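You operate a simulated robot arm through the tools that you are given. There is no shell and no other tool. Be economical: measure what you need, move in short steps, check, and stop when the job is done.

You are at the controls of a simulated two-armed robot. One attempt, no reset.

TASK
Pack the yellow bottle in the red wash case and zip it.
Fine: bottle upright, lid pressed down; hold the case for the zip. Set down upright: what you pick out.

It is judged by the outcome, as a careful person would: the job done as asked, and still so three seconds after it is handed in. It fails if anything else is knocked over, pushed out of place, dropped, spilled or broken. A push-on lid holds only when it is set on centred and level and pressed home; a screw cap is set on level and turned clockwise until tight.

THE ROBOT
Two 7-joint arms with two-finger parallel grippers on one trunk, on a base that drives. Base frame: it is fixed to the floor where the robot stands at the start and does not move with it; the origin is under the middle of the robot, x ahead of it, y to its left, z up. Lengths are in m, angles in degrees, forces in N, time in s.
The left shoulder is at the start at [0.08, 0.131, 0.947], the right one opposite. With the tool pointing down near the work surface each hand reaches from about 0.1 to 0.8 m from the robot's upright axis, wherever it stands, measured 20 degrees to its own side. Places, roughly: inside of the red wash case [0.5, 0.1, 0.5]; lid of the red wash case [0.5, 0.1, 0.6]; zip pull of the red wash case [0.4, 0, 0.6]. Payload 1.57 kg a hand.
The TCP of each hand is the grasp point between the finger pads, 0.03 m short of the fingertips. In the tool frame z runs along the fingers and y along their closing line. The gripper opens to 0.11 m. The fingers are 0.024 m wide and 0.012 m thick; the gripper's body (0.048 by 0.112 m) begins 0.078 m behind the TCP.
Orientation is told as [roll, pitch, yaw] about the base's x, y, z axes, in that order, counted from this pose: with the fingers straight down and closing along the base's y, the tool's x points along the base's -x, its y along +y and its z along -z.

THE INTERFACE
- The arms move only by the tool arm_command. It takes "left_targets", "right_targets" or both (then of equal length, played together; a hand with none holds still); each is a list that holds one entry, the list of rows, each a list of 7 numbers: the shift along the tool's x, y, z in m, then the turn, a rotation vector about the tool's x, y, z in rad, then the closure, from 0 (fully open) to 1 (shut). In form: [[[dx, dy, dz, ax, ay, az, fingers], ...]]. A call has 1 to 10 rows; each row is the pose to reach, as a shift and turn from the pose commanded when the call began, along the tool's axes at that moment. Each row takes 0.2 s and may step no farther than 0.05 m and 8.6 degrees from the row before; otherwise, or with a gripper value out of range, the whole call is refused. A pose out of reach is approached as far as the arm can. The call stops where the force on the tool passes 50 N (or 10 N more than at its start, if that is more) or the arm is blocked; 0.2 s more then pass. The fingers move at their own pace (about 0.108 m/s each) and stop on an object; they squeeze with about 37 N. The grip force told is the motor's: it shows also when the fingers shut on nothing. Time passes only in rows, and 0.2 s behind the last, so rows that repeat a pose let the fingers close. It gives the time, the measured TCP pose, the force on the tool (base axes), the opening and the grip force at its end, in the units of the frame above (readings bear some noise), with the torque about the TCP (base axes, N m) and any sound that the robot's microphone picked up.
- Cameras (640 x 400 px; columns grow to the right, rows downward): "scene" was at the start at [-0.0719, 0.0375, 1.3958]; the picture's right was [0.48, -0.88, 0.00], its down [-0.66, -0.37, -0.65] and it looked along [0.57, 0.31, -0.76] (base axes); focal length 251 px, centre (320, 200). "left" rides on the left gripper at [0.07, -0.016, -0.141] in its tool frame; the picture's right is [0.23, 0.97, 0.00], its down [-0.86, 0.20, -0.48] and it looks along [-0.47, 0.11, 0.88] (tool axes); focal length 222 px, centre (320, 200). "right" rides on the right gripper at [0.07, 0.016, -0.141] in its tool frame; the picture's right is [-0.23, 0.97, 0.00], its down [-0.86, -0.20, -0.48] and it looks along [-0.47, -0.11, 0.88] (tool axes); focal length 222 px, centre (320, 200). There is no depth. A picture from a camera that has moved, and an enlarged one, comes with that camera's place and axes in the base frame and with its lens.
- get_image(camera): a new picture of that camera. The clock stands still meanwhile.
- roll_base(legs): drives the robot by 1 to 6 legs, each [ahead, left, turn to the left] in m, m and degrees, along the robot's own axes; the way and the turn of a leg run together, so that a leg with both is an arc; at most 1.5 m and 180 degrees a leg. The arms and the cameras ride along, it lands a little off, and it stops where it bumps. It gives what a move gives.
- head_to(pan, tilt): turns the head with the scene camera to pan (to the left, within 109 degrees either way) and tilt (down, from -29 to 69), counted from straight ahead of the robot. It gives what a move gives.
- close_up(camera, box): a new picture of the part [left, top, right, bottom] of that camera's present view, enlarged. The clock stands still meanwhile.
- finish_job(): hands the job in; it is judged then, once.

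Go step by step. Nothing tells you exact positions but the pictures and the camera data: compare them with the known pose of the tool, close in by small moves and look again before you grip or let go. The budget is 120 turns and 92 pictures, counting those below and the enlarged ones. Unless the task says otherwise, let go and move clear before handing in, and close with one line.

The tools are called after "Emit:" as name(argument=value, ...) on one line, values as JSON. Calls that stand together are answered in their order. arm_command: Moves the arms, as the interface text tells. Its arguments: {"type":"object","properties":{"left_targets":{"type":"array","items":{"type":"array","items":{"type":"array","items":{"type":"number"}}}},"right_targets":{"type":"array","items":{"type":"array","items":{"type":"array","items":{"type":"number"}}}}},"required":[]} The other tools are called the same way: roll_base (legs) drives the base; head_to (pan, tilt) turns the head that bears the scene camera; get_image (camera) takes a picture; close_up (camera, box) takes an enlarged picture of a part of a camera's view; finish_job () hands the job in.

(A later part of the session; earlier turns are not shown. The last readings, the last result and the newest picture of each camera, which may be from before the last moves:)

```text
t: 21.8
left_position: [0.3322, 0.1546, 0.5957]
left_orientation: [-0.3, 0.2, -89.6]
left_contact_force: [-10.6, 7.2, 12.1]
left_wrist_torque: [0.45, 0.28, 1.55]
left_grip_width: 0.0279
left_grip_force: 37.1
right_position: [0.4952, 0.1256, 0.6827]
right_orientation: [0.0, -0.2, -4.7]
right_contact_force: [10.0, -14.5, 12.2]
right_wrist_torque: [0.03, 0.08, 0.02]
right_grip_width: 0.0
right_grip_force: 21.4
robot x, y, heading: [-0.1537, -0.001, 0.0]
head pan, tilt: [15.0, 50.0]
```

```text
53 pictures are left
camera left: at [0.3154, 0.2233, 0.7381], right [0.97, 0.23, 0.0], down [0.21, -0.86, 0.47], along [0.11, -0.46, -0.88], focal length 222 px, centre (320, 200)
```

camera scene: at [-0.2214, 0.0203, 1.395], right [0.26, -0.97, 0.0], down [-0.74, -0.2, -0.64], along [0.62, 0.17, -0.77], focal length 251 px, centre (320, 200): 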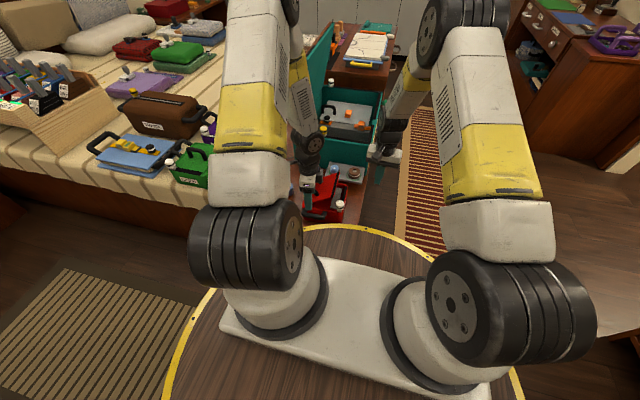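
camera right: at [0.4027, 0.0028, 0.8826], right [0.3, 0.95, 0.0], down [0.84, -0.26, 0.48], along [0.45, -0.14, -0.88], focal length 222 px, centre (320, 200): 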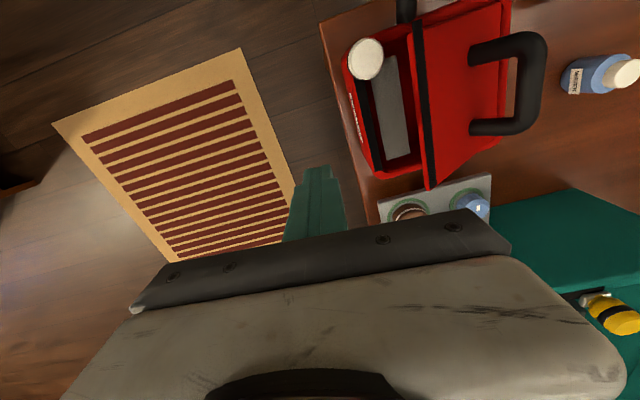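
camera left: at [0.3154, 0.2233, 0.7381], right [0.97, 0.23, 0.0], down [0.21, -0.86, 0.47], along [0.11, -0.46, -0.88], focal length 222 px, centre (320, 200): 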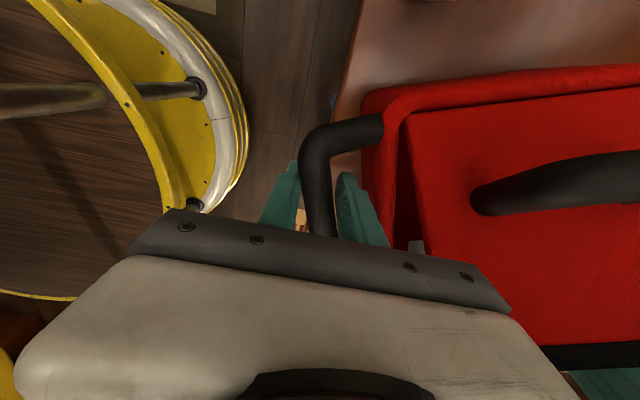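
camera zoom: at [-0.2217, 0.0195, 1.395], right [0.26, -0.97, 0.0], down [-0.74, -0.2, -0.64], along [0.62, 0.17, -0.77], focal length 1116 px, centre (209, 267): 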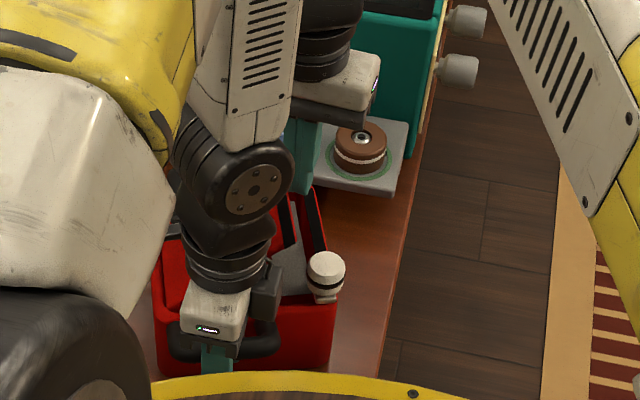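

Pushing just slides and turns the case, while gripping the lid handle on an arc worked well. I'll release, back both hands off, and use the left hand on the lid handle instead.

Emit:
arm_command(right_targets=[[[0, -0.04, 0, 0, 0, 0, 1], [0, -0.08, -0.02, 0, 0, 0, 1], [0, -0.12, -0.05, 0, 0, 0, 1], [0, -0.16, -0.08, 0, 0, 0, 1], [0, -0.2, -0.1, 0, 0, 0, 1], [0, -0.2, -0.13, 0, 0, 0, 1]]], left_targets=[[[0, 0, 0, 0, 0, 0, 1], [0, 0, 0, 0, 0, 0, 1], [0, 0, 0, 0, 0, 0, 0.5], [0, 0, 0, 0, 0, 0, 0.5], [0, 0, -0.04, 0, 0, 0, 0.5], [0, 0, -0.09, 0, 0, 0, 0.4]]])

Emit:
get_image(camera="right")

Emit:
close_up(camera="scene", box=[280, 140, 390, 230])

```text
t: 23.2
left_position: [0.3333, 0.1499, 0.6862]
left_orientation: [-0.1, 0.0, -90.0]
left_contact_force: [-0.3, 0.0, 0.9]
left_wrist_torque: [0.03, 0.03, -0.02]
left_grip_width: 0.0657
left_grip_force: 0.0
right_position: [0.4756, -0.0682, 0.8091]
right_orientation: [-0.1, 0.2, -4.2]
right_contact_force: [0.1, 0.1, 0.9]
right_wrist_torque: [0.0, 0.02, -0.03]
right_grip_width: 0.0
right_grip_force: 21.8
robot x, y, heading: [-0.1546, -0.0002, 0.1]
head pan, tilt: [15.0, 50.0]
```

```text
52 pictures are left
camera right: at [0.4079, -0.0462, 0.9507], right [0.3, 0.95, 0.0], down [0.84, -0.26, 0.48], along [0.45, -0.14, -0.88], focal length 222 px, centre (320, 200)
```

right: 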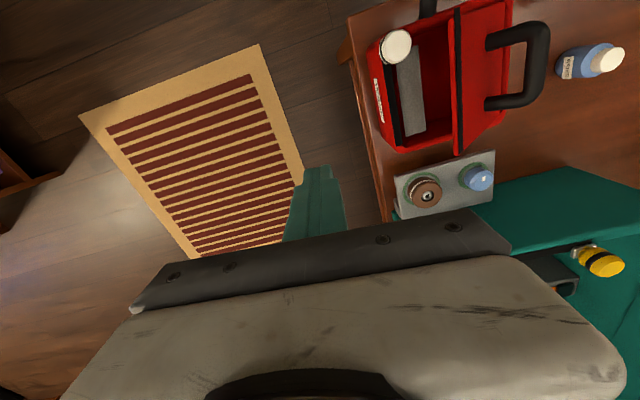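

```text
4.44 times, centred on (335, 185) of scene
camera zoom: at [-0.2207, 0.02, 1.395], right [0.26, -0.97, 0.0], down [-0.74, -0.2, -0.64], along [0.62, 0.17, -0.77], focal length 1116 px, centre (253, 267)
```

zoom: 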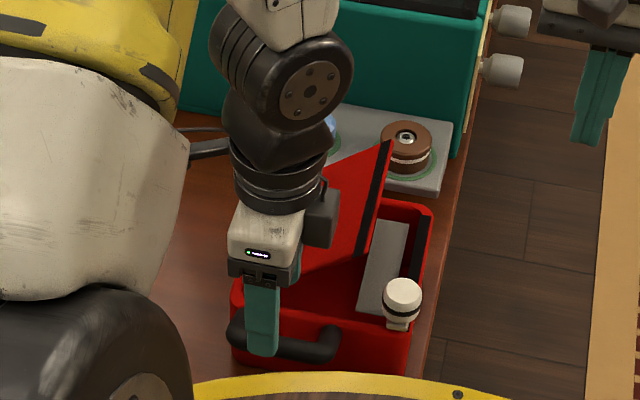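

The case sprang back into line with the lid at roughly 45–50°. I'll raise the left hand and turn it back to yaw 0, to the left of the lid.

Emit:
arm_command(left_targets=[[[0.01, 0, -0.03, 0, 0, -0.149, 0.3], [0.03, 0.005, -0.06, 0, 0, -0.298, 0.3], [0.05, 0.01, -0.09, 0, 0, -0.447, 0.3], [0.07, 0.02, -0.11, 0, 0, -0.596, 0.3], [0.09, 0.03, -0.12, 0, 0, -0.745, 0.3], [0.11, 0.045, -0.13, 0, 0, -0.894, 0.3], [0.13, 0.06, -0.13, 0, 0, -1.043, 0.3], [0.15, 0.075, -0.13, 0, 0, -1.192, 0.3], [0.16, 0.09, -0.13, 0, 0, -1.341, 0.3], [0.17, 0.1, -0.13, 0, 0, -1.49, 0.3]]])

Emit:
get_image(camera="left")

Emit:
close_up(camera="scene", box=[280, 140, 390, 230])

```text
t: 25.4
left_position: [0.4338, 0.3199, 0.8167]
left_orientation: [0.0, -0.1, -4.4]
left_contact_force: [0.6, -0.3, 0.7]
left_wrist_torque: [0.01, 0.0, -0.01]
left_grip_width: 0.0767
left_grip_force: 0.1
right_position: [0.4762, -0.067, 0.8086]
right_orientation: [-0.1, 0.1, -4.2]
right_contact_force: [0.5, 0.4, 0.3]
right_wrist_torque: [0.02, -0.01, -0.02]
right_grip_width: 0.0
right_grip_force: 21.3
robot x, y, heading: [-0.156, 0.0023, -0.2]
head pan, tilt: [15.0, 50.0]
```

```text
50 pictures are left
camera left: at [0.3634, 0.3102, 0.9578], right [-0.15, 0.99, 0.0], down [0.87, 0.13, 0.48], along [0.47, 0.07, -0.88], focal length 222 px, centre (320, 200)
```

left: 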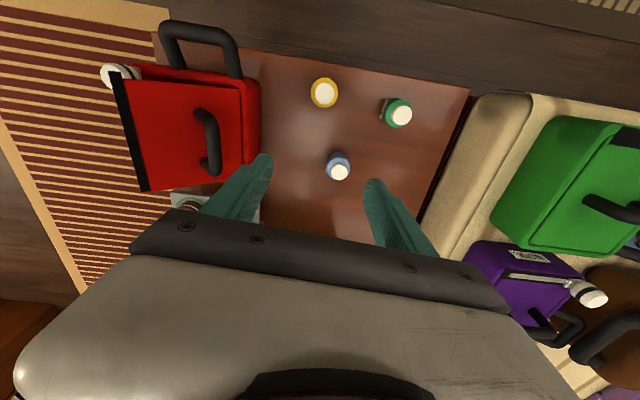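

```text
4.44 times, centred on (335, 185) of scene
camera zoom: at [-0.2213, 0.02, 1.395], right [0.26, -0.97, 0.0], down [-0.74, -0.2, -0.64], along [0.62, 0.17, -0.77], focal length 1116 px, centre (253, 267)
```

zoom: 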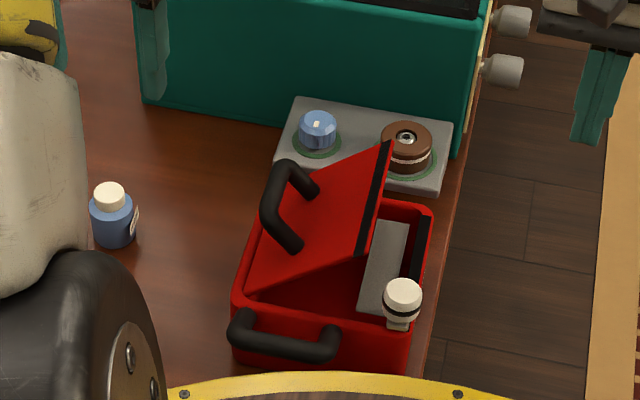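

The lid is at about 46° and its handle bar is near [0.46, 0.187, 0.672]. I'll bring the left hand to a pre-grasp position square to the lid (roll −46°).

Emit:
arm_command(left_targets=[[[-0.004, -0.008, 0.01, 0.134, 0, -0.013, 0.5], [-0.009, -0.016, 0.02, 0.268, 0, -0.026, 0.5], [-0.013, -0.024, 0.031, 0.402, 0, -0.039, 0.5], [-0.017, -0.031, 0.041, 0.535, 0, -0.052, 0.5], [-0.022, -0.039, 0.052, 0.669, 0, -0.065, 0.5], [-0.026, -0.047, 0.062, 0.803, 0, -0.077, 0.5]]])

Emit:
get_image(camera="left")

Emit:
close_up(camera="scene", box=[280, 140, 390, 230])

```text
t: 26.8
left_position: [0.4557, 0.2708, 0.7563]
left_orientation: [-46.1, 1.7, -0.6]
left_contact_force: [-0.8, -0.4, 0.4]
left_wrist_torque: [0.03, -0.03, 0.01]
left_grip_width: 0.055
left_grip_force: 0.0
right_position: [0.477, -0.0667, 0.8102]
right_orientation: [-0.1, 0.1, -4.1]
right_contact_force: [-0.4, -0.5, -0.1]
right_wrist_torque: [0.04, -0.01, 0.01]
right_grip_width: 0.0
right_grip_force: 21.3
robot x, y, heading: [-0.1571, -0.0025, 0.0]
head pan, tilt: [15.0, 50.0]
```

```text
48 pictures are left
camera left: at [0.3895, 0.3634, 0.8676], right [-0.24, 0.68, -0.69], down [0.87, 0.47, 0.16], along [0.44, -0.56, -0.7], focal length 222 px, centre (320, 200)
```

left: 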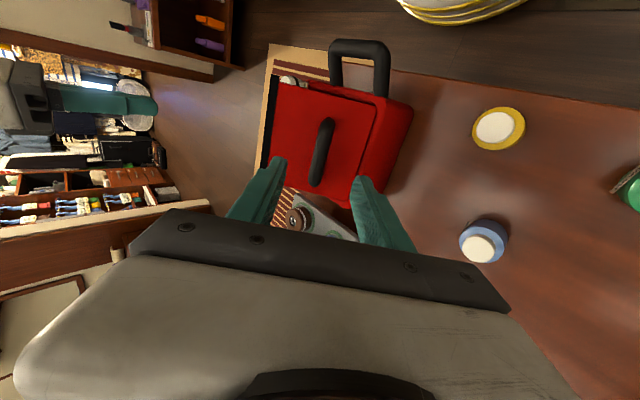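

```text
4.44 times, centred on (335, 185) of scene
camera zoom: at [-0.2214, 0.0198, 1.395], right [0.26, -0.97, 0.0], down [-0.74, -0.2, -0.64], along [0.62, 0.17, -0.77], focal length 1116 px, centre (253, 267)
```

zoom: 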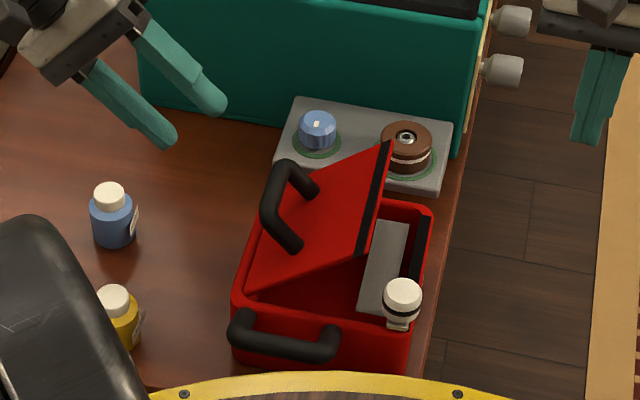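

The bar lies on the approach line about 0.12 m ahead. I'll advance along the fingers and look before gripping.

Emit:
arm_command(left_targets=[[[0, 0.003, 0.04, 0, 0, 0, 0.5], [0, 0.005, 0.08, 0, 0, 0, 0.5], [0, 0.005, 0.105, 0, 0, 0, 0.5], [0, 0.005, 0.12, 0, 0, 0, 0.5]]])

Emit:
get_image(camera="left")

Emit:
close_up(camera="scene", box=[280, 140, 390, 230])

```text
t: 27.8
left_position: [0.449, 0.1917, 0.6708]
left_orientation: [-46.1, 1.7, -0.6]
left_contact_force: [-0.3, -0.2, -0.3]
left_wrist_torque: [-0.01, 0.0, -0.02]
left_grip_width: 0.055
left_grip_force: 0.0
right_position: [0.4776, -0.0675, 0.8096]
right_orientation: [-0.1, 0.1, -4.3]
right_contact_force: [-0.1, 0.1, 0.4]
right_wrist_torque: [-0.02, 0.01, 0.0]
right_grip_width: 0.0
right_grip_force: 20.8
robot x, y, heading: [-0.1561, -0.0011, -0.1]
head pan, tilt: [15.0, 50.0]
```

```text
46 pictures are left
camera left: at [0.385, 0.282, 0.7822], right [-0.24, 0.68, -0.69], down [0.87, 0.47, 0.16], along [0.44, -0.56, -0.7], focal length 222 px, centre (320, 200)
```

left: 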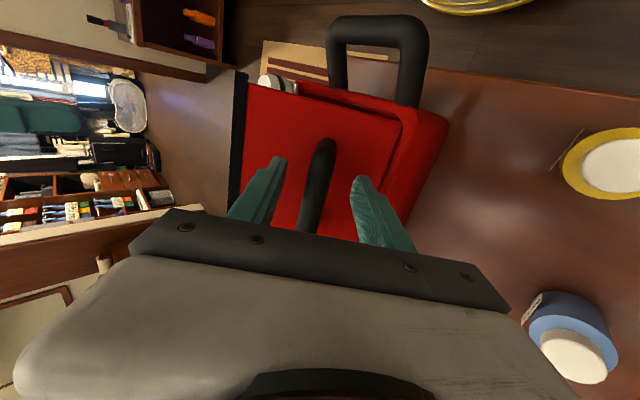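

```text
4.44 times, centred on (335, 185) of scene
camera zoom: at [-0.2213, 0.0201, 1.395], right [0.26, -0.97, 0.0], down [-0.74, -0.2, -0.64], along [0.62, 0.17, -0.77], focal length 1116 px, centre (253, 267)
```

zoom: 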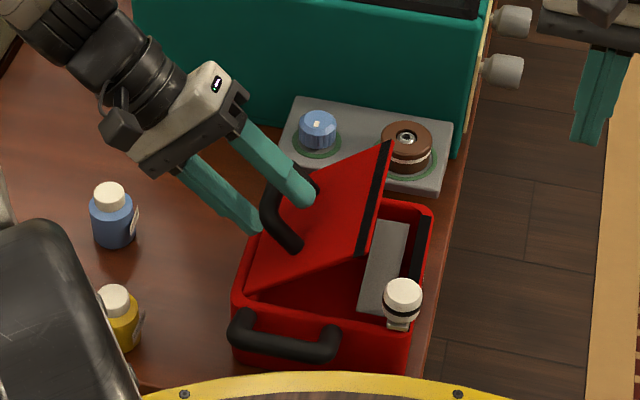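

The bar is between the fingers. I'll close and swing a first 32° about the hinge.

Emit:
arm_command(left_targets=[[[0, 0, 0.003, 0, 0, 0, 0.8], [0, 0, 0.003, 0, 0, 0, 1], [0, 0, 0.003, 0, 0, 0, 1], [0, 0, 0.003, 0, 0, 0, 1], [0, 0.0087, -0.0048, 0.1396, 0, 0, 1], [0, 0.0183, -0.0113, 0.2793, 0, 0, 1], [0, 0.0288, -0.0164, 0.4189, 0, 0, 1], [0, 0.0398, -0.02, 0.5585, 0, 0, 1]]])

Emit:
close_up(camera="scene", box=[280, 140, 390, 230])

```text
t: 29.1
left_position: [0.4524, 0.1957, 0.668]
left_orientation: [-53.9, 1.5, -0.8]
left_contact_force: [-4.1, 2.0, 10.5]
left_wrist_torque: [0.14, 0.03, -0.29]
left_grip_width: 0.0174
left_grip_force: 32.1
right_position: [0.4765, -0.0669, 0.8091]
right_orientation: [-0.1, 0.1, -4.3]
right_contact_force: [-0.3, -0.3, 1.0]
right_wrist_torque: [0.0, 0.0, -0.01]
right_grip_width: 0.0
right_grip_force: 21.5
robot x, y, heading: [-0.1565, 0.0004, 0.0]
head pan, tilt: [15.0, 50.0]
stopped in row 6 (left hand): the force on the tool passed its limit at 53 N (the readings are from after the stop); the commanded pose is now the measured one
```

```text
4.44 times, centred on (335, 185) of scene
camera zoom: at [-0.2219, 0.0199, 1.395], right [0.26, -0.97, 0.0], down [-0.74, -0.2, -0.64], along [0.62, 0.17, -0.77], focal length 1116 px, centre (253, 267)
```

zoom: 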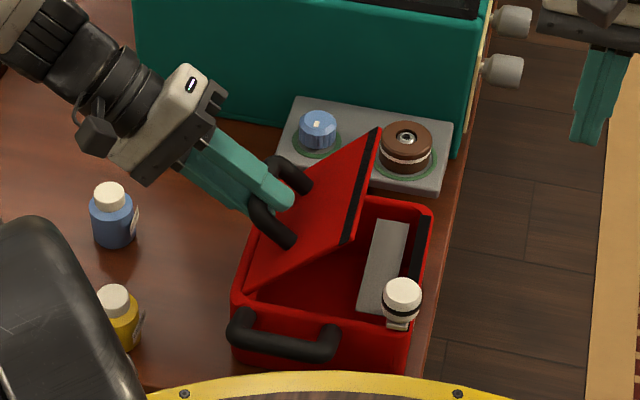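

The lid turned to about 54°, but my arc pressed it down a little; the hinge is actually nearer y≈0.20. I'll continue with a corrected arc.

Emit:
arm_command(left_targets=[[[0, 0.0033, -0.0047, 0.0698, 0, 0, 1], [0, 0.0068, -0.0093, 0.1396, 0, 0, 1], [0, 0.0107, -0.0136, 0.2094, 0, 0, 1], [0, 0.0148, -0.0176, 0.2793, 0, 0, 1], [0, 0.0193, -0.0213, 0.3491, 0, 0, 1], [0, 0.024, -0.0247, 0.4189, 0, 0, 1]]])

Emit:
close_up(camera="scene", box=[280, 140, 390, 230])

```text
t: 30.5
left_position: [0.4516, 0.2332, 0.6641]
left_orientation: [-78.1, 1.7, -0.7]
left_contact_force: [0.5, -0.5, -0.2]
left_wrist_torque: [0.12, -0.22, 0.11]
left_grip_width: 0.0177
left_grip_force: 32.4
right_position: [0.4768, -0.0663, 0.8094]
right_orientation: [-0.1, 0.0, -4.2]
right_contact_force: [-0.4, 0.3, 0.8]
right_wrist_torque: [-0.02, 0.02, -0.01]
right_grip_width: 0.0
right_grip_force: 20.7
robot x, y, heading: [-0.1566, -0.0004, 0.1]
head pan, tilt: [15.0, 50.0]
```

```text
4.44 times, centred on (335, 185) of scene
camera zoom: at [-0.2212, 0.0201, 1.395], right [0.26, -0.97, 0.0], down [-0.74, -0.2, -0.64], along [0.62, 0.17, -0.77], focal length 1116 px, centre (253, 267)
```

zoom: 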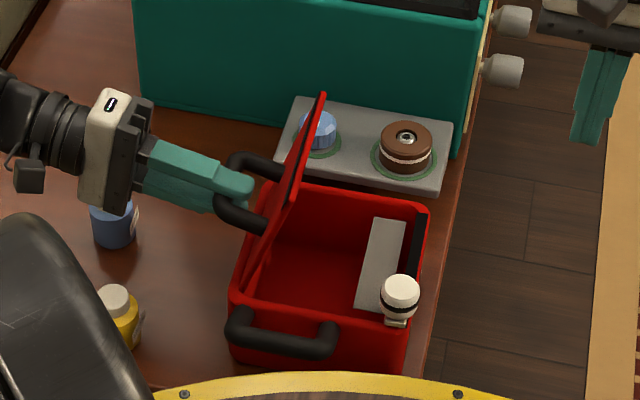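

The lid is near 80° and the case is empty apart from a grey pad on the right. I'll swing about 18° further.

Emit:
arm_command(left_targets=[[[0, 0.0033, -0.0047, 0.0698, 0, 0, 1], [0, 0.0068, -0.0093, 0.1396, 0, 0, 1], [0, 0.0107, -0.0136, 0.2094, 0, 0, 1], [0, 0.0148, -0.0176, 0.2793, 0, 0, 1]]])

Emit:
close_up(camera="scene", box=[280, 140, 390, 230])

```text
t: 31.5
left_position: [0.4148, 0.2413, 0.6758]
left_orientation: [-93.9, 1.7, -0.8]
left_contact_force: [-1.5, 2.6, -0.3]
left_wrist_torque: [0.05, -0.38, 0.16]
left_grip_width: 0.0172
left_grip_force: 32.6
left hand out of reach, approached as far as the arm can: row 2, 3, 4
right_position: [0.4761, -0.0669, 0.8091]
right_orientation: [-0.1, 0.2, -4.2]
right_contact_force: [-0.2, 1.2, 0.4]
right_wrist_torque: [0.01, 0.0, -0.03]
right_grip_width: 0.0
right_grip_force: 21.4
robot x, y, heading: [-0.1556, -0.0011, -0.1]
head pan, tilt: [15.0, 50.0]
```

```text
4.44 times, centred on (335, 185) of scene
camera zoom: at [-0.2212, 0.02, 1.395], right [0.26, -0.97, 0.0], down [-0.74, -0.2, -0.64], along [0.62, 0.17, -0.77], focal length 1116 px, centre (253, 267)
```

zoom: 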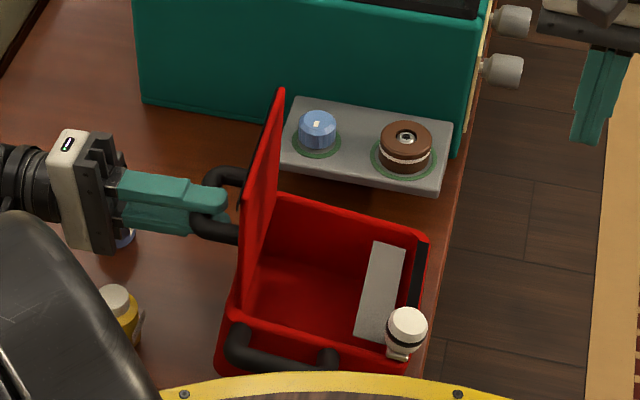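

The lid stands at about 93°. I'll release, withdraw to the left, raise the hand and straighten it.

Emit:
arm_command(left_targets=[[[0, 0, 0, 0, 0, 0, 0.6], [0, 0, 0, 0, 0, 0, 0.6], [0, 0, -0.03, 0, 0, 0, 0.6], [0, 0, -0.06, 0, 0, 0, 0.6], [0, -0.02, -0.09, -0.14, 0, 0, 0.5], [0, -0.06, -0.11, -0.28, 0, 0, 0.3], [0, -0.1, -0.12, -0.42, 0, 0, 0.2], [0, -0.14, -0.12, -0.56, 0, 0, 0.2], [0, -0.16, -0.11, -0.7, 0, 0, 0.2], [0, -0.18, -0.1, -0.84, 0, 0, 0.2]]])

Emit:
close_up(camera="scene", box=[280, 140, 390, 230])

```text
t: 33.7
left_position: [0.4199, 0.354, 0.8457]
left_orientation: [-45.8, 1.7, -0.6]
left_contact_force: [0.0, -1.1, -8.1]
left_wrist_torque: [-0.25, -0.1, 0.0]
left_grip_width: 0.0904
left_grip_force: 0.7
left hand out of reach, approached as far as the arm can: row 3, 4, 5
right_position: [0.476, -0.0663, 0.8092]
right_orientation: [-0.1, 0.1, -4.3]
right_contact_force: [0.3, -0.2, -0.4]
right_wrist_torque: [-0.07, 0.04, 0.0]
right_grip_width: 0.0
right_grip_force: 21.2
robot x, y, heading: [-0.1564, -0.0027, -0.1]
head pan, tilt: [15.0, 50.0]
```

```text
4.44 times, centred on (335, 185) of scene
camera zoom: at [-0.221, 0.0206, 1.395], right [0.26, -0.97, 0.0], down [-0.74, -0.2, -0.64], along [0.62, 0.17, -0.77], focal length 1116 px, centre (253, 267)
```

zoom: 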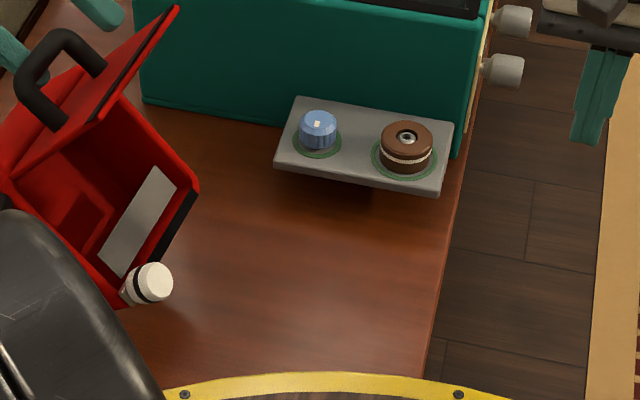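

The handle has hooked on a finger and the case was carried along. I'll stop and look carefully.

Emit:
get_image(camera="left")

Emit:
get_image(camera="scene")

Emit:
get_image(camera="right")

```text
40 pictures are left
camera left: at [0.3541, 0.4457, 0.9577], right [-0.24, 0.68, -0.69], down [0.87, 0.47, 0.16], along [0.44, -0.56, -0.7], focal length 222 px, centre (320, 200)
```

left: 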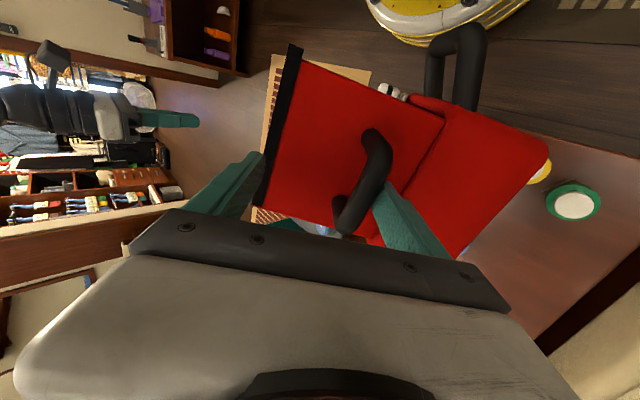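

```text
39 pictures are left
camera scene: at [-0.221, 0.0206, 1.395], right [0.26, -0.97, 0.0], down [-0.74, -0.2, -0.64], along [0.62, 0.17, -0.77], focal length 251 px, centre (320, 200)
```

scene: 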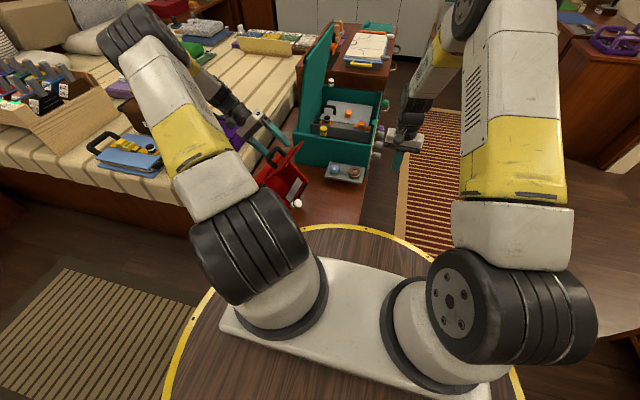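

```text
38 pictures are left
camera right: at [0.4079, -0.045, 0.9508], right [0.3, 0.95, 0.0], down [0.84, -0.26, 0.48], along [0.45, -0.14, -0.88], focal length 222 px, centre (320, 200)
```

right: 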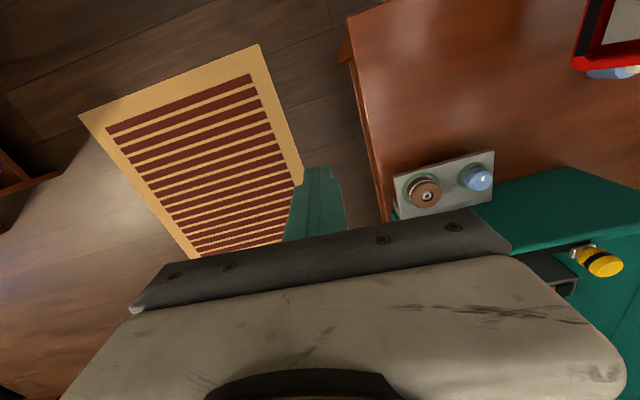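

The case hangs from a finger by its lid handle, and the bottles still stand. I'll close the fingers to secure the bar, then raise it clear.

Emit:
arm_command(left_targets=[[[0, 0, 0, 0, 0, 0, 0.5], [0, 0, 0, 0, 0, 0, 0.8], [0, 0, 0, 0, 0, 0, 1], [0, 0, 0, 0, 0, 0, 1], [0, 0, 0, 0, 0, 0, 1]]])

Emit:
get_image(camera="left")

Emit:
close_up(camera="scene", box=[220, 90, 360, 230])

```text
t: 34.9
left_position: [0.4194, 0.3538, 0.8463]
left_orientation: [-45.8, 1.8, -0.7]
left_contact_force: [0.5, 0.1, -3.7]
left_wrist_torque: [0.0, -0.05, -0.02]
left_grip_width: 0.0171
left_grip_force: 32.0
right_position: [0.4765, -0.0666, 0.8089]
right_orientation: [0.0, 0.1, -4.2]
right_contact_force: [0.3, -0.8, 0.0]
right_wrist_torque: [0.0, -0.01, 0.01]
right_grip_width: 0.0
right_grip_force: 21.0
robot x, y, heading: [-0.1588, 0.0008, -0.1]
head pan, tilt: [15.0, 50.0]
```

```text
37 pictures are left
camera left: at [0.3546, 0.4455, 0.9581], right [-0.24, 0.68, -0.69], down [0.87, 0.47, 0.17], along [0.44, -0.56, -0.7], focal length 222 px, centre (320, 200)
```

left: 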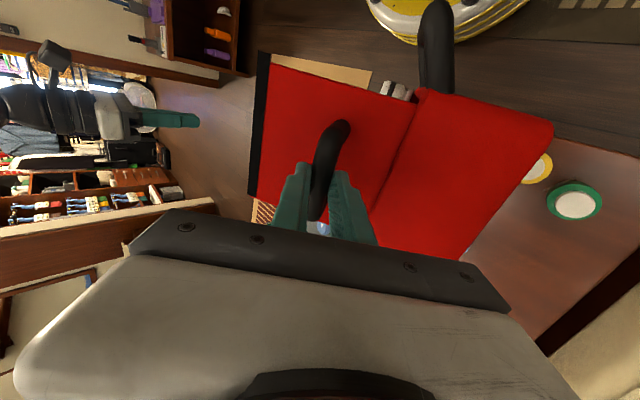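

```text
2.86 times, centred on (290, 160) of scene
camera zoom: at [-0.2212, 0.0201, 1.395], right [0.26, -0.97, 0.0], down [-0.74, -0.2, -0.64], along [0.62, 0.17, -0.77], focal length 717 px, centre (406, 314)
```

zoom: 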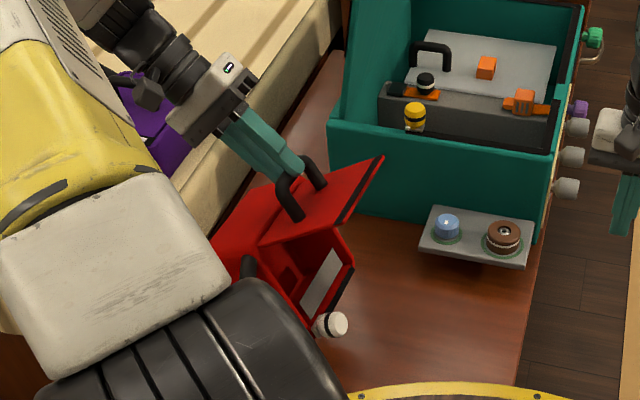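

Gripped firmly now; the case hangs tilted about 45–50° and weighs around 0.4 kg. I'll raise it, pull the right hand back, and drive forward 0.1 m for better reach.

Emit:
arm_command(left_targets=[[[0, -0.0145, -0.014, 0, 0, 0, 1], [0, -0.029, -0.028, 0, 0, 0, 1], [0, -0.0432, -0.042, 0, 0, 0, 1], [0, -0.0575, -0.0556, 0, 0, 0, 1]]], right_targets=[[[0.03, -0.01, -0.01, 0, 0, 0, 1], [0.06, -0.03, -0.02, 0, 0, 0, 1], [0.08, -0.05, -0.03, 0, 0, 0, 1], [0.1, -0.07, -0.03, 0, 0, 0, 1]]])

Emit:
roll_base(legs=[[0.1, 0, 0]])

Emit:
get_image(camera="scene")

```text
t: 35.9
left_position: [0.4223, 0.353, 0.9262]
left_orientation: [-45.8, 1.7, -0.7]
left_contact_force: [1.0, 0.1, -2.2]
left_wrist_torque: [-0.01, -0.08, -0.01]
left_grip_width: 0.0169
left_grip_force: 32.4
right_position: [0.3699, -0.1289, 0.8388]
right_orientation: [-0.1, 0.0, -4.1]
right_contact_force: [0.4, 0.9, 0.0]
right_wrist_torque: [0.01, 0.04, -0.03]
right_grip_width: 0.0
right_grip_force: 21.2
robot x, y, heading: [-0.1552, -0.0013, -0.1]
head pan, tilt: [15.0, 50.0]
```

```text
t: 37.0
left_position: [0.5248, 0.3517, 0.9262]
left_orientation: [-45.9, 1.7, -0.7]
left_contact_force: [-0.3, 0.1, -3.2]
left_wrist_torque: [0.0, -0.03, -0.04]
left_grip_width: 0.017
left_grip_force: 32.1
right_position: [0.4715, -0.1299, 0.8388]
right_orientation: [-0.1, 0.1, -4.3]
right_contact_force: [0.6, 0.1, -0.2]
right_wrist_torque: [0.03, 0.01, 0.0]
right_grip_width: 0.0001
right_grip_force: 20.7
robot x, y, heading: [-0.0542, -0.0038, 0.1]
head pan, tilt: [15.0, 50.0]
```

```text
35 pictures are left
camera scene: at [-0.1194, 0.02, 1.395], right [0.26, -0.97, 0.0], down [-0.74, -0.2, -0.64], along [0.62, 0.16, -0.77], focal length 251 px, centre (320, 200)
```

scene: 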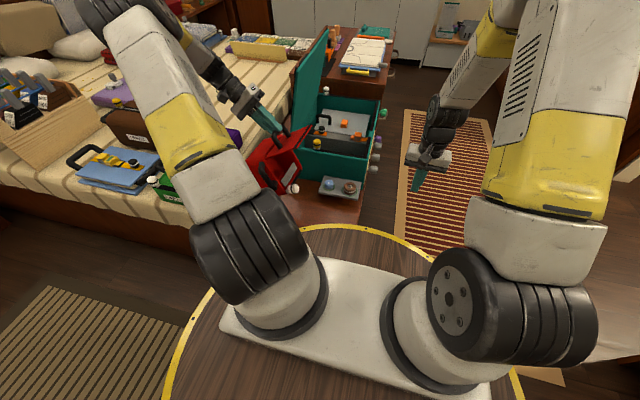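

Now in better range. I'll roll the hand to about −94° so the case comes level, while moving it above its former spot.

Emit:
arm_command(left_targets=[[[0.011, 0.0016, 0.027, 0.14, 0, 0, 1], [0.022, 0.0033, 0.054, 0.28, 0, 0, 1], [0.033, 0.005, 0.081, 0.42, 0, 0, 1], [0.043, 0.0065, 0.108, 0.56, 0, 0, 1], [0.054, 0.008, 0.135, 0.7, 0, 0, 1], [0.065, 0.0098, 0.1625, 0.84, 0, 0, 1]]])

Emit:
close_up(camera="scene", box=[220, 90, 380, 230])

Emit:
get_image(camera="right")

```text
t: 38.4
left_position: [0.4562, 0.2437, 0.8088]
left_orientation: [-93.9, 1.6, -0.7]
left_contact_force: [0.2, 0.3, -3.4]
left_wrist_torque: [0.4, -0.07, 0.04]
left_grip_width: 0.0171
left_grip_force: 32.1
right_position: [0.4735, -0.1296, 0.8388]
right_orientation: [-0.1, 0.2, -4.3]
right_contact_force: [0.0, -0.2, 0.7]
right_wrist_torque: [0.03, 0.02, 0.0]
right_grip_width: 0.0
right_grip_force: 21.5
robot x, y, heading: [-0.0552, 0.0021, -0.4]
head pan, tilt: [15.0, 50.0]
```

```text
2.86 times, centred on (300, 160) of scene
camera zoom: at [-0.1195, 0.0198, 1.395], right [0.26, -0.97, 0.0], down [-0.74, -0.2, -0.64], along [0.62, 0.16, -0.77], focal length 717 px, centre (377, 314)
```

zoom: 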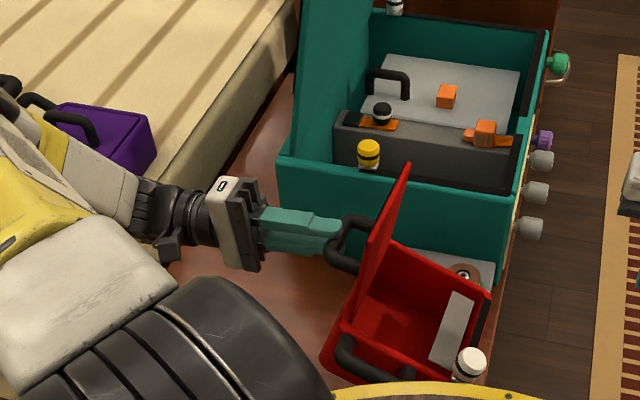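

```text
33 pictures are left
camera right: at [0.4037, -0.1086, 0.9809], right [0.3, 0.95, 0.0], down [0.84, -0.26, 0.48], along [0.45, -0.14, -0.88], focal length 222 px, centre (320, 200)
```

right: 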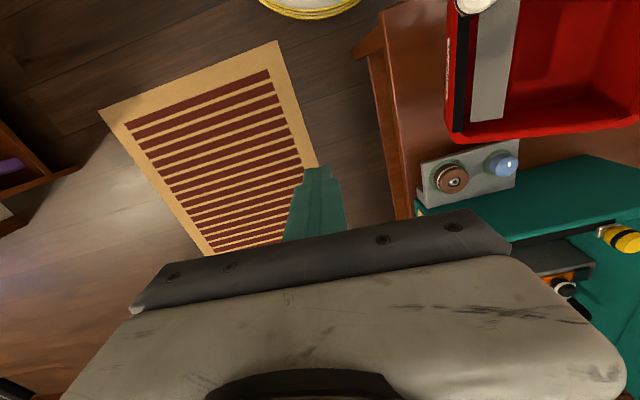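

The case is level above free table. I'll shift it 2 cm away from the table edge and lower it toward the surface.

Emit:
arm_command(left_targets=[[[0, 0.04, -0.008, 0, 0, 0, 1], [0, 0.08, -0.016, 0, 0, 0, 1], [0, 0.11, -0.018, 0, 0, 0, 1], [0, 0.125, -0.018, 0, 0, 0, 1]]])

Emit:
get_image(camera="right")

```text
t: 39.4
left_position: [0.4526, 0.2503, 0.6827]
left_orientation: [-94.0, 1.8, -0.9]
left_contact_force: [0.2, 0.5, -1.8]
left_wrist_torque: [0.06, -0.22, 0.02]
left_grip_width: 0.0172
left_grip_force: 32.0
right_position: [0.4726, -0.1296, 0.8379]
right_orientation: [0.0, 0.1, -4.3]
right_contact_force: [-0.7, 0.1, -0.7]
right_wrist_torque: [0.0, -0.02, -0.03]
right_grip_width: 0.0
right_grip_force: 21.6
robot x, y, heading: [-0.0539, 0.0013, -0.3]
head pan, tilt: [15.0, 50.0]
```

```text
32 pictures are left
camera right: at [0.4037, -0.1085, 0.9809], right [0.3, 0.95, 0.0], down [0.84, -0.26, 0.48], along [0.45, -0.14, -0.88], focal length 222 px, centre (320, 200)
```

right: 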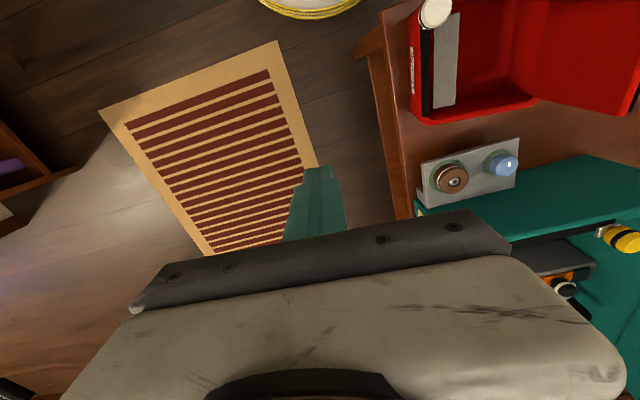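

It may be just touching. I'll lower a little more in fine steps.

Emit:
arm_command(left_targets=[[[0, 0.004, 0, 0, 0, 0, 1], [0, 0.008, 0, 0, 0, 0, 1], [0, 0.012, 0, 0, 0, 0, 1]]])

```text
t: 40.2
left_position: [0.452, 0.2525, 0.6699]
left_orientation: [-94.0, 1.7, -0.9]
left_contact_force: [0.8, 1.3, -1.5]
left_wrist_torque: [0.05, -0.18, 0.04]
left_grip_width: 0.0171
left_grip_force: 32.2
right_position: [0.4719, -0.1305, 0.8393]
right_orientation: [-0.1, 0.0, -4.2]
right_contact_force: [0.5, -0.1, 0.3]
right_wrist_torque: [0.02, -0.01, -0.01]
right_grip_width: 0.0
right_grip_force: 21.6
robot x, y, heading: [-0.0513, 0.0001, 0.0]
head pan, tilt: [15.0, 50.0]
```

Emit:
arm_command(left_targets=[[[0, 0.004, 0, 0, 0, 0, 1], [0, 0.008, 0, 0, 0, 0, 1], [0, 0.012, 0, 0, 0, 0, 1]]])

Emit:
get_image(camera="left")

Emit:
close_up(camera="scene", box=[240, 110, 380, 230])

```text
t: 41.0
left_position: [0.4512, 0.2514, 0.6584]
left_orientation: [-94.0, 1.7, -0.9]
left_contact_force: [0.1, 0.6, -0.8]
left_wrist_torque: [0.14, -0.19, 0.08]
left_grip_width: 0.0172
left_grip_force: 32.2
right_position: [0.4727, -0.1309, 0.8397]
right_orientation: [-0.1, 0.1, -4.3]
right_contact_force: [-0.4, -0.2, 0.1]
right_wrist_torque: [-0.04, -0.01, -0.01]
right_grip_width: 0.0003
right_grip_force: 21.3
robot x, y, heading: [-0.0523, -0.0009, -0.2]
head pan, tilt: [15.0, 50.0]
```

```text
31 pictures are left
camera left: at [0.3834, 0.3943, 0.6668], right [-0.26, -0.06, -0.96], down [0.85, 0.45, -0.26], along [0.45, -0.89, -0.06], focal length 222 px, centre (320, 200)
```

left: 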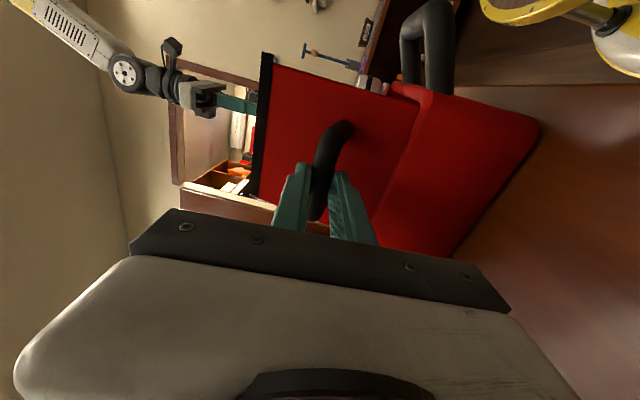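

```text
3.33 times, centred on (310, 170) of scene
camera zoom: at [-0.1195, 0.02, 1.395], right [0.26, -0.97, 0.0], down [-0.74, -0.2, -0.64], along [0.62, 0.16, -0.77], focal length 837 px, centre (353, 300)
```

zoom: 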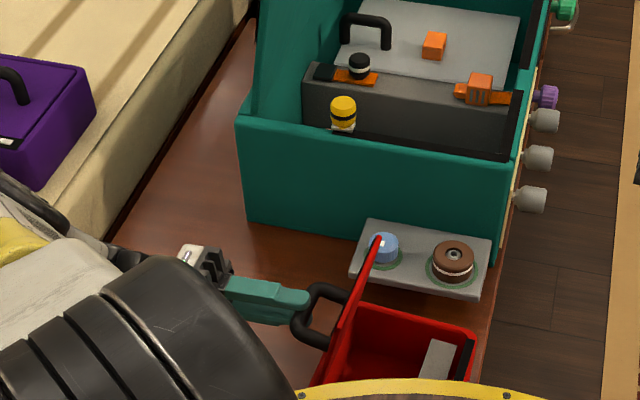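

The case is resting on the table (bottom near z≈0.49). I'll open the fingers and withdraw only a little, then check that I'm really clear.

Emit:
arm_command(left_targets=[[[0, 0.003, 0, 0, 0, 0, 0.9], [0, 0.003, 0, 0, 0, 0, 0.5], [0, 0.003, 0, 0, 0, 0, 0.5], [0, 0.003, -0.01, 0, 0, 0, 0.5], [0, 0.003, -0.02, 0, 0, 0, 0.5]]])

Emit:
get_image(camera="left")

```text
t: 42.2
left_position: [0.4502, 0.2701, 0.6543]
left_orientation: [-94.0, 1.7, -0.9]
left_contact_force: [-0.1, 0.6, -0.5]
left_wrist_torque: [-0.01, 0.02, 0.04]
left_grip_width: 0.0552
left_grip_force: 0.1
right_position: [0.4719, -0.1306, 0.8384]
right_orientation: [-0.1, 0.1, -4.3]
right_contact_force: [0.3, -0.8, 0.5]
right_wrist_torque: [0.01, 0.04, 0.02]
right_grip_width: 0.0
right_grip_force: 21.2
robot x, y, heading: [-0.0536, 0.0027, -0.4]
head pan, tilt: [15.0, 50.0]
```

```text
29 pictures are left
camera left: at [0.3832, 0.4133, 0.6619], right [-0.26, -0.06, -0.96], down [0.85, 0.45, -0.26], along [0.45, -0.89, -0.06], focal length 222 px, centre (320, 200)
```

left: 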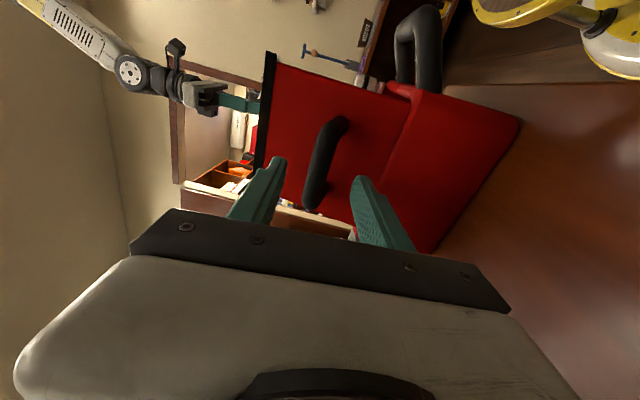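

Released cleanly, and the lid stands. I'll keep withdrawing straight back.

Emit:
arm_command(left_targets=[[[0, 0, -0.02, 0, 0, 0, 0.5], [0, 0, -0.04, 0, 0, 0, 0.5], [0, 0, -0.06, 0, 0, 0, 0.5]]])

Emit:
get_image(camera="left")

```text
t: 43.0
left_position: [0.445, 0.3178, 0.6583]
left_orientation: [-94.0, 1.8, -0.9]
left_contact_force: [-0.3, 0.3, 0.9]
left_wrist_torque: [0.0, 0.02, 0.03]
left_grip_width: 0.0553
left_grip_force: 0.1
left hand out of reach, approached as far as the arm can: row 2, 3
right_position: [0.4716, -0.1311, 0.8393]
right_orientation: [-0.1, 0.1, -4.3]
right_contact_force: [0.3, 0.0, -0.4]
right_wrist_torque: [-0.01, -0.02, 0.0]
right_grip_width: 0.0002
right_grip_force: 21.6
robot x, y, heading: [-0.0501, 0.0006, -0.2]
head pan, tilt: [15.0, 50.0]
```

```text
28 pictures are left
camera left: at [0.3775, 0.4616, 0.6669], right [-0.26, -0.06, -0.96], down [0.85, 0.45, -0.26], along [0.45, -0.89, -0.06], focal length 222 px, centre (320, 200)
```

left: 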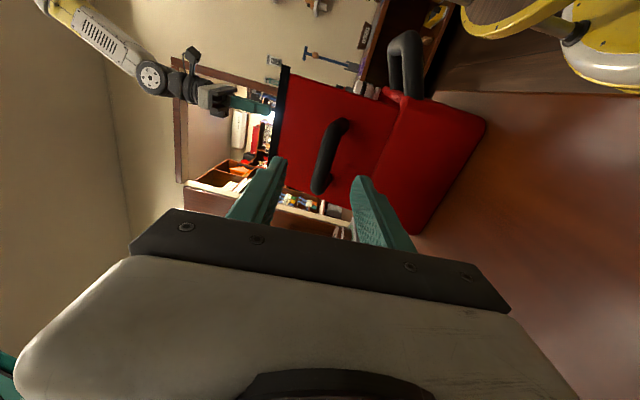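

Clear of the handle. I'll go straight up, then unroll the hand.

Emit:
arm_command(left_targets=[[[0, -0.035, 0, 0, 0, 0, 0.4], [0, -0.07, 0, 0, 0, 0, 0.3], [0.005, -0.09, -0.005, -0.145, 0, 0, 0.2], [0.01, -0.11, -0.01, -0.29, 0, 0, 0.2], [0.015, -0.13, -0.012, -0.435, 0, 0, 0.2], [0.02, -0.14, -0.015, -0.58, 0, 0, 0.2], [0.025, -0.14, -0.015, -0.725, 0, 0, 0.2], [0.03, -0.14, -0.015, -0.87, 0, 0, 0.2], [0.035, -0.14, -0.015, -1.015, 0, 0, 0.2], [0.035, -0.14, -0.015, -1.16, 0, 0, 0.2]]])

Emit:
arm_command(left_targets=[[[0, 0, 0, -0.145, 0, 0, 0.2], [0, 0, 0, -0.29, 0, 0, 0.2], [0, 0, 0, -0.435, 0, 0, 0.2], [0, 0, 0, -0.475, 0, 0, 0.2]]])

Emit:
get_image(camera="left")

```text
t: 45.2
left_position: [0.4116, 0.3437, 0.7989]
left_orientation: [-27.3, 1.7, -0.7]
left_contact_force: [0.5, 0.5, 0.2]
left_wrist_torque: [-0.01, 0.01, 0.02]
left_grip_width: 0.0881
left_grip_force: 0.1
right_position: [0.4724, -0.1305, 0.8394]
right_orientation: [-0.2, 0.1, -4.4]
right_contact_force: [0.6, 1.1, 0.1]
right_wrist_torque: [0.0, 0.02, 0.02]
right_grip_width: 0.0
right_grip_force: 21.3
robot x, y, heading: [-0.0523, 0.0006, -0.2]
head pan, tilt: [15.0, 50.0]
```

```text
t: 46.2
left_position: [0.4122, 0.3419, 0.7984]
left_orientation: [-0.2, 1.7, -0.7]
left_contact_force: [0.3, 0.6, -0.3]
left_wrist_torque: [0.01, -0.02, -0.01]
left_grip_width: 0.0878
left_grip_force: 0.0
right_position: [0.4725, -0.1295, 0.8381]
right_orientation: [-0.2, 0.0, -4.3]
right_contact_force: [0.2, 0.5, 0.4]
right_wrist_torque: [-0.04, 0.03, -0.01]
right_grip_width: 0.0
right_grip_force: 21.3
robot x, y, heading: [-0.0557, -0.0021, -0.0]
head pan, tilt: [15.0, 50.0]
```

```text
27 pictures are left
camera left: at [0.3476, 0.3291, 0.9417], right [-0.21, 0.98, 0.0], down [0.87, 0.19, 0.45], along [0.44, 0.1, -0.89], focal length 222 px, centre (320, 200)
```

left: 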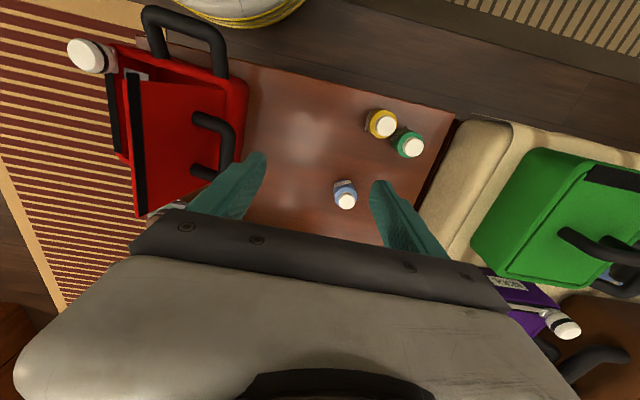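

The bottles all stand, but yellow (≈[0.378, 0.444]) now sits beside green, and blue and green were nudged about 5 cm. I'll put those back afterwards; yellow goes first, so I'll move above it and turn the fingers to close along x.

Emit:
arm_command(left_targets=[[[0.011, 0.034, 0.016, 0, -0.015, 0, 0.2], [0.023, 0.068, 0.032, 0, -0.03, 0, 0.2], [0.034, 0.102, 0.048, 0, -0.03, 0, 0.2]]])

Emit:
arm_command(left_targets=[[[0, 0, 0, 0, 0, -0.141, 0.2], [0, 0, 0, 0, 0, -0.282, 0.2], [0, 0, 0, 0, 0, -0.423, 0.2], [0, 0, 0, 0, 0, -0.564, 0.2], [0, 0, 0, 0, 0, -0.705, 0.2], [0, 0, 0, 0, 0, -0.846, 0.2], [0, 0, 0, 0, 0, -0.987, 0.2], [0, 0, 0, 0, 0, -1.128, 0.2], [0, 0, 0, 0, 0, -1.269, 0.2], [0, 0, 0, 0, 0, -1.41, 0.2]]])

Emit:
get_image(camera="left")

```text
t: 47.0
left_position: [0.3785, 0.4432, 0.7501]
left_orientation: [-0.3, 0.0, -0.9]
left_contact_force: [-0.4, 0.3, -0.2]
left_wrist_torque: [0.03, 0.04, 0.02]
left_grip_width: 0.0878
left_grip_force: 0.0
right_position: [0.4735, -0.1313, 0.839]
right_orientation: [-0.1, 0.1, -4.3]
right_contact_force: [0.0, -0.1, 0.3]
right_wrist_torque: [0.01, 0.02, -0.03]
right_grip_width: 0.0001
right_grip_force: 21.5
robot x, y, heading: [-0.0561, -0.0016, -0.3]
head pan, tilt: [15.0, 50.0]
```

```text
t: 49.2
left_position: [0.3781, 0.4463, 0.7505]
left_orientation: [-0.2, 0.4, 80.2]
left_contact_force: [-0.4, 0.2, -0.1]
left_wrist_torque: [-0.01, -0.01, 0.02]
left_grip_width: 0.0879
left_grip_force: 0.1
right_position: [0.4728, -0.1294, 0.8393]
right_orientation: [-0.1, 0.1, -4.3]
right_contact_force: [-0.2, 0.0, -0.8]
right_wrist_torque: [0.03, 0.02, 0.02]
right_grip_width: 0.0001
right_grip_force: 21.3
robot x, y, heading: [-0.0525, 0.0019, -0.3]
head pan, tilt: [15.0, 50.0]
```

```text
26 pictures are left
camera left: at [0.3827, 0.3753, 0.8923], right [-1.0, -0.06, 0.0], down [-0.05, 0.88, 0.47], along [-0.03, 0.47, -0.88], focal length 222 px, centre (320, 200)
```

left: 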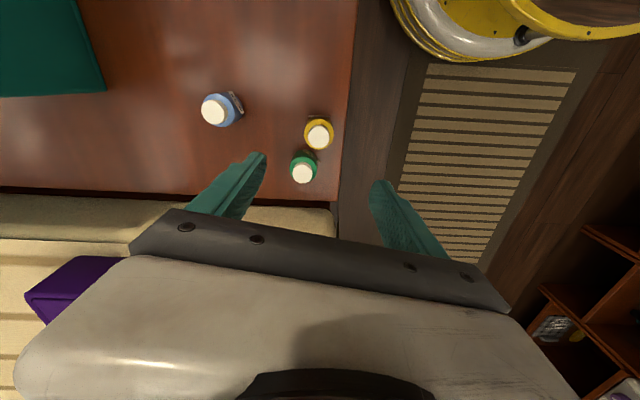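

Yellow is centred under the hand. I'll descend most of the way and check.

Emit:
arm_command(left_targets=[[[0, 0, 0.045, 0, 0, 0, 0.3], [0, 0, 0.09, 0, 0, 0, 0.3], [0, 0, 0.135, 0, 0, 0, 0.3], [0, 0, 0.15, 0, 0, 0, 0.3]]])

Emit:
get_image(camera="left")

```text
t: 50.2
left_position: [0.378, 0.445, 0.6005]
left_orientation: [-0.2, 0.2, 79.9]
left_contact_force: [0.3, 0.4, -0.3]
left_wrist_torque: [0.07, -0.03, 0.01]
left_grip_width: 0.0773
left_grip_force: 0.0
right_position: [0.472, -0.1302, 0.8395]
right_orientation: [-0.1, 0.1, -4.3]
right_contact_force: [-0.3, -0.3, 0.1]
right_wrist_torque: [-0.01, 0.01, -0.01]
right_grip_width: 0.0001
right_grip_force: 21.6
robot x, y, heading: [-0.051, 0.0013, -0.3]
head pan, tilt: [15.0, 50.0]
```

```text
25 pictures are left
camera left: at [0.3811, 0.3753, 0.7414], right [-1.0, -0.05, 0.0], down [-0.05, 0.88, 0.47], along [-0.02, 0.47, -0.88], focal length 222 px, centre (320, 200)
```

left: 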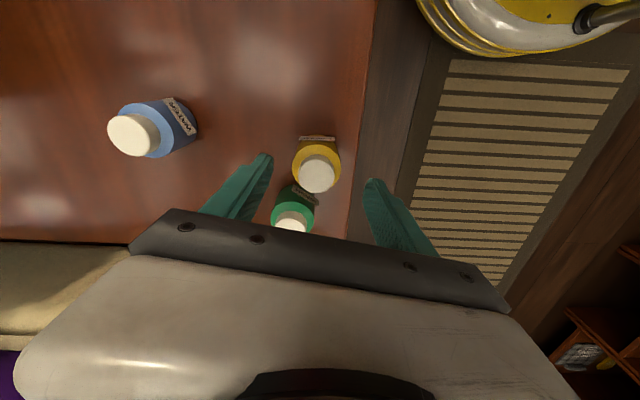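

Emit:
arm_command(left_targets=[[[-0.003, 0, 0.04, 0, 0, 0, 0.35], [-0.003, 0, 0.073, 0, 0, 0, 0.35], [-0.003, 0, 0.073, 0, 0, 0, 0.6], [-0.003, 0, 0.073, 0, 0, 0, 0.8], [-0.003, 0, 0.073, 0, 0, 0, 0.8], [-0.003, 0, 0.073, 0, 0, 0, 1]]])

Emit:
get_image(camera="left")

```text
t: 51.0
left_position: [0.3774, 0.4486, 0.5304]
left_orientation: [0.0, 0.4, 80.0]
left_contact_force: [-9.5, -5.0, 30.4]
left_wrist_torque: [0.27, 0.55, 0.0]
left_grip_width: 0.0637
left_grip_force: 11.3
right_position: [0.4707, -0.1309, 0.8395]
right_orientation: [0.0, 0.1, -4.3]
right_contact_force: [0.2, -0.3, -1.0]
right_wrist_torque: [0.03, 0.04, -0.04]
right_grip_width: 0.0
right_grip_force: 21.2
robot x, y, heading: [-0.0569, -0.0003, -0.2]
head pan, tilt: [15.0, 50.0]
stopped in row 3 (left hand): the force on the tool passed its limit at 59 N (the readings are from after the stop); the commanded pose is now the measured one
```

```text
24 pictures are left
camera left: at [0.3813, 0.379, 0.6719], right [-1.0, -0.05, 0.0], down [-0.05, 0.88, 0.47], along [-0.03, 0.47, -0.88], focal length 222 px, centre (320, 200)
```

left: 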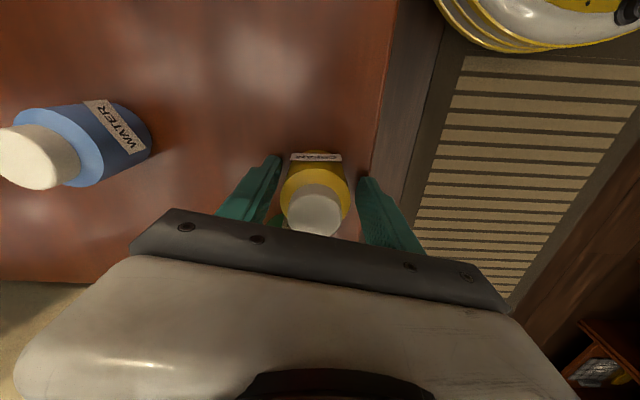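

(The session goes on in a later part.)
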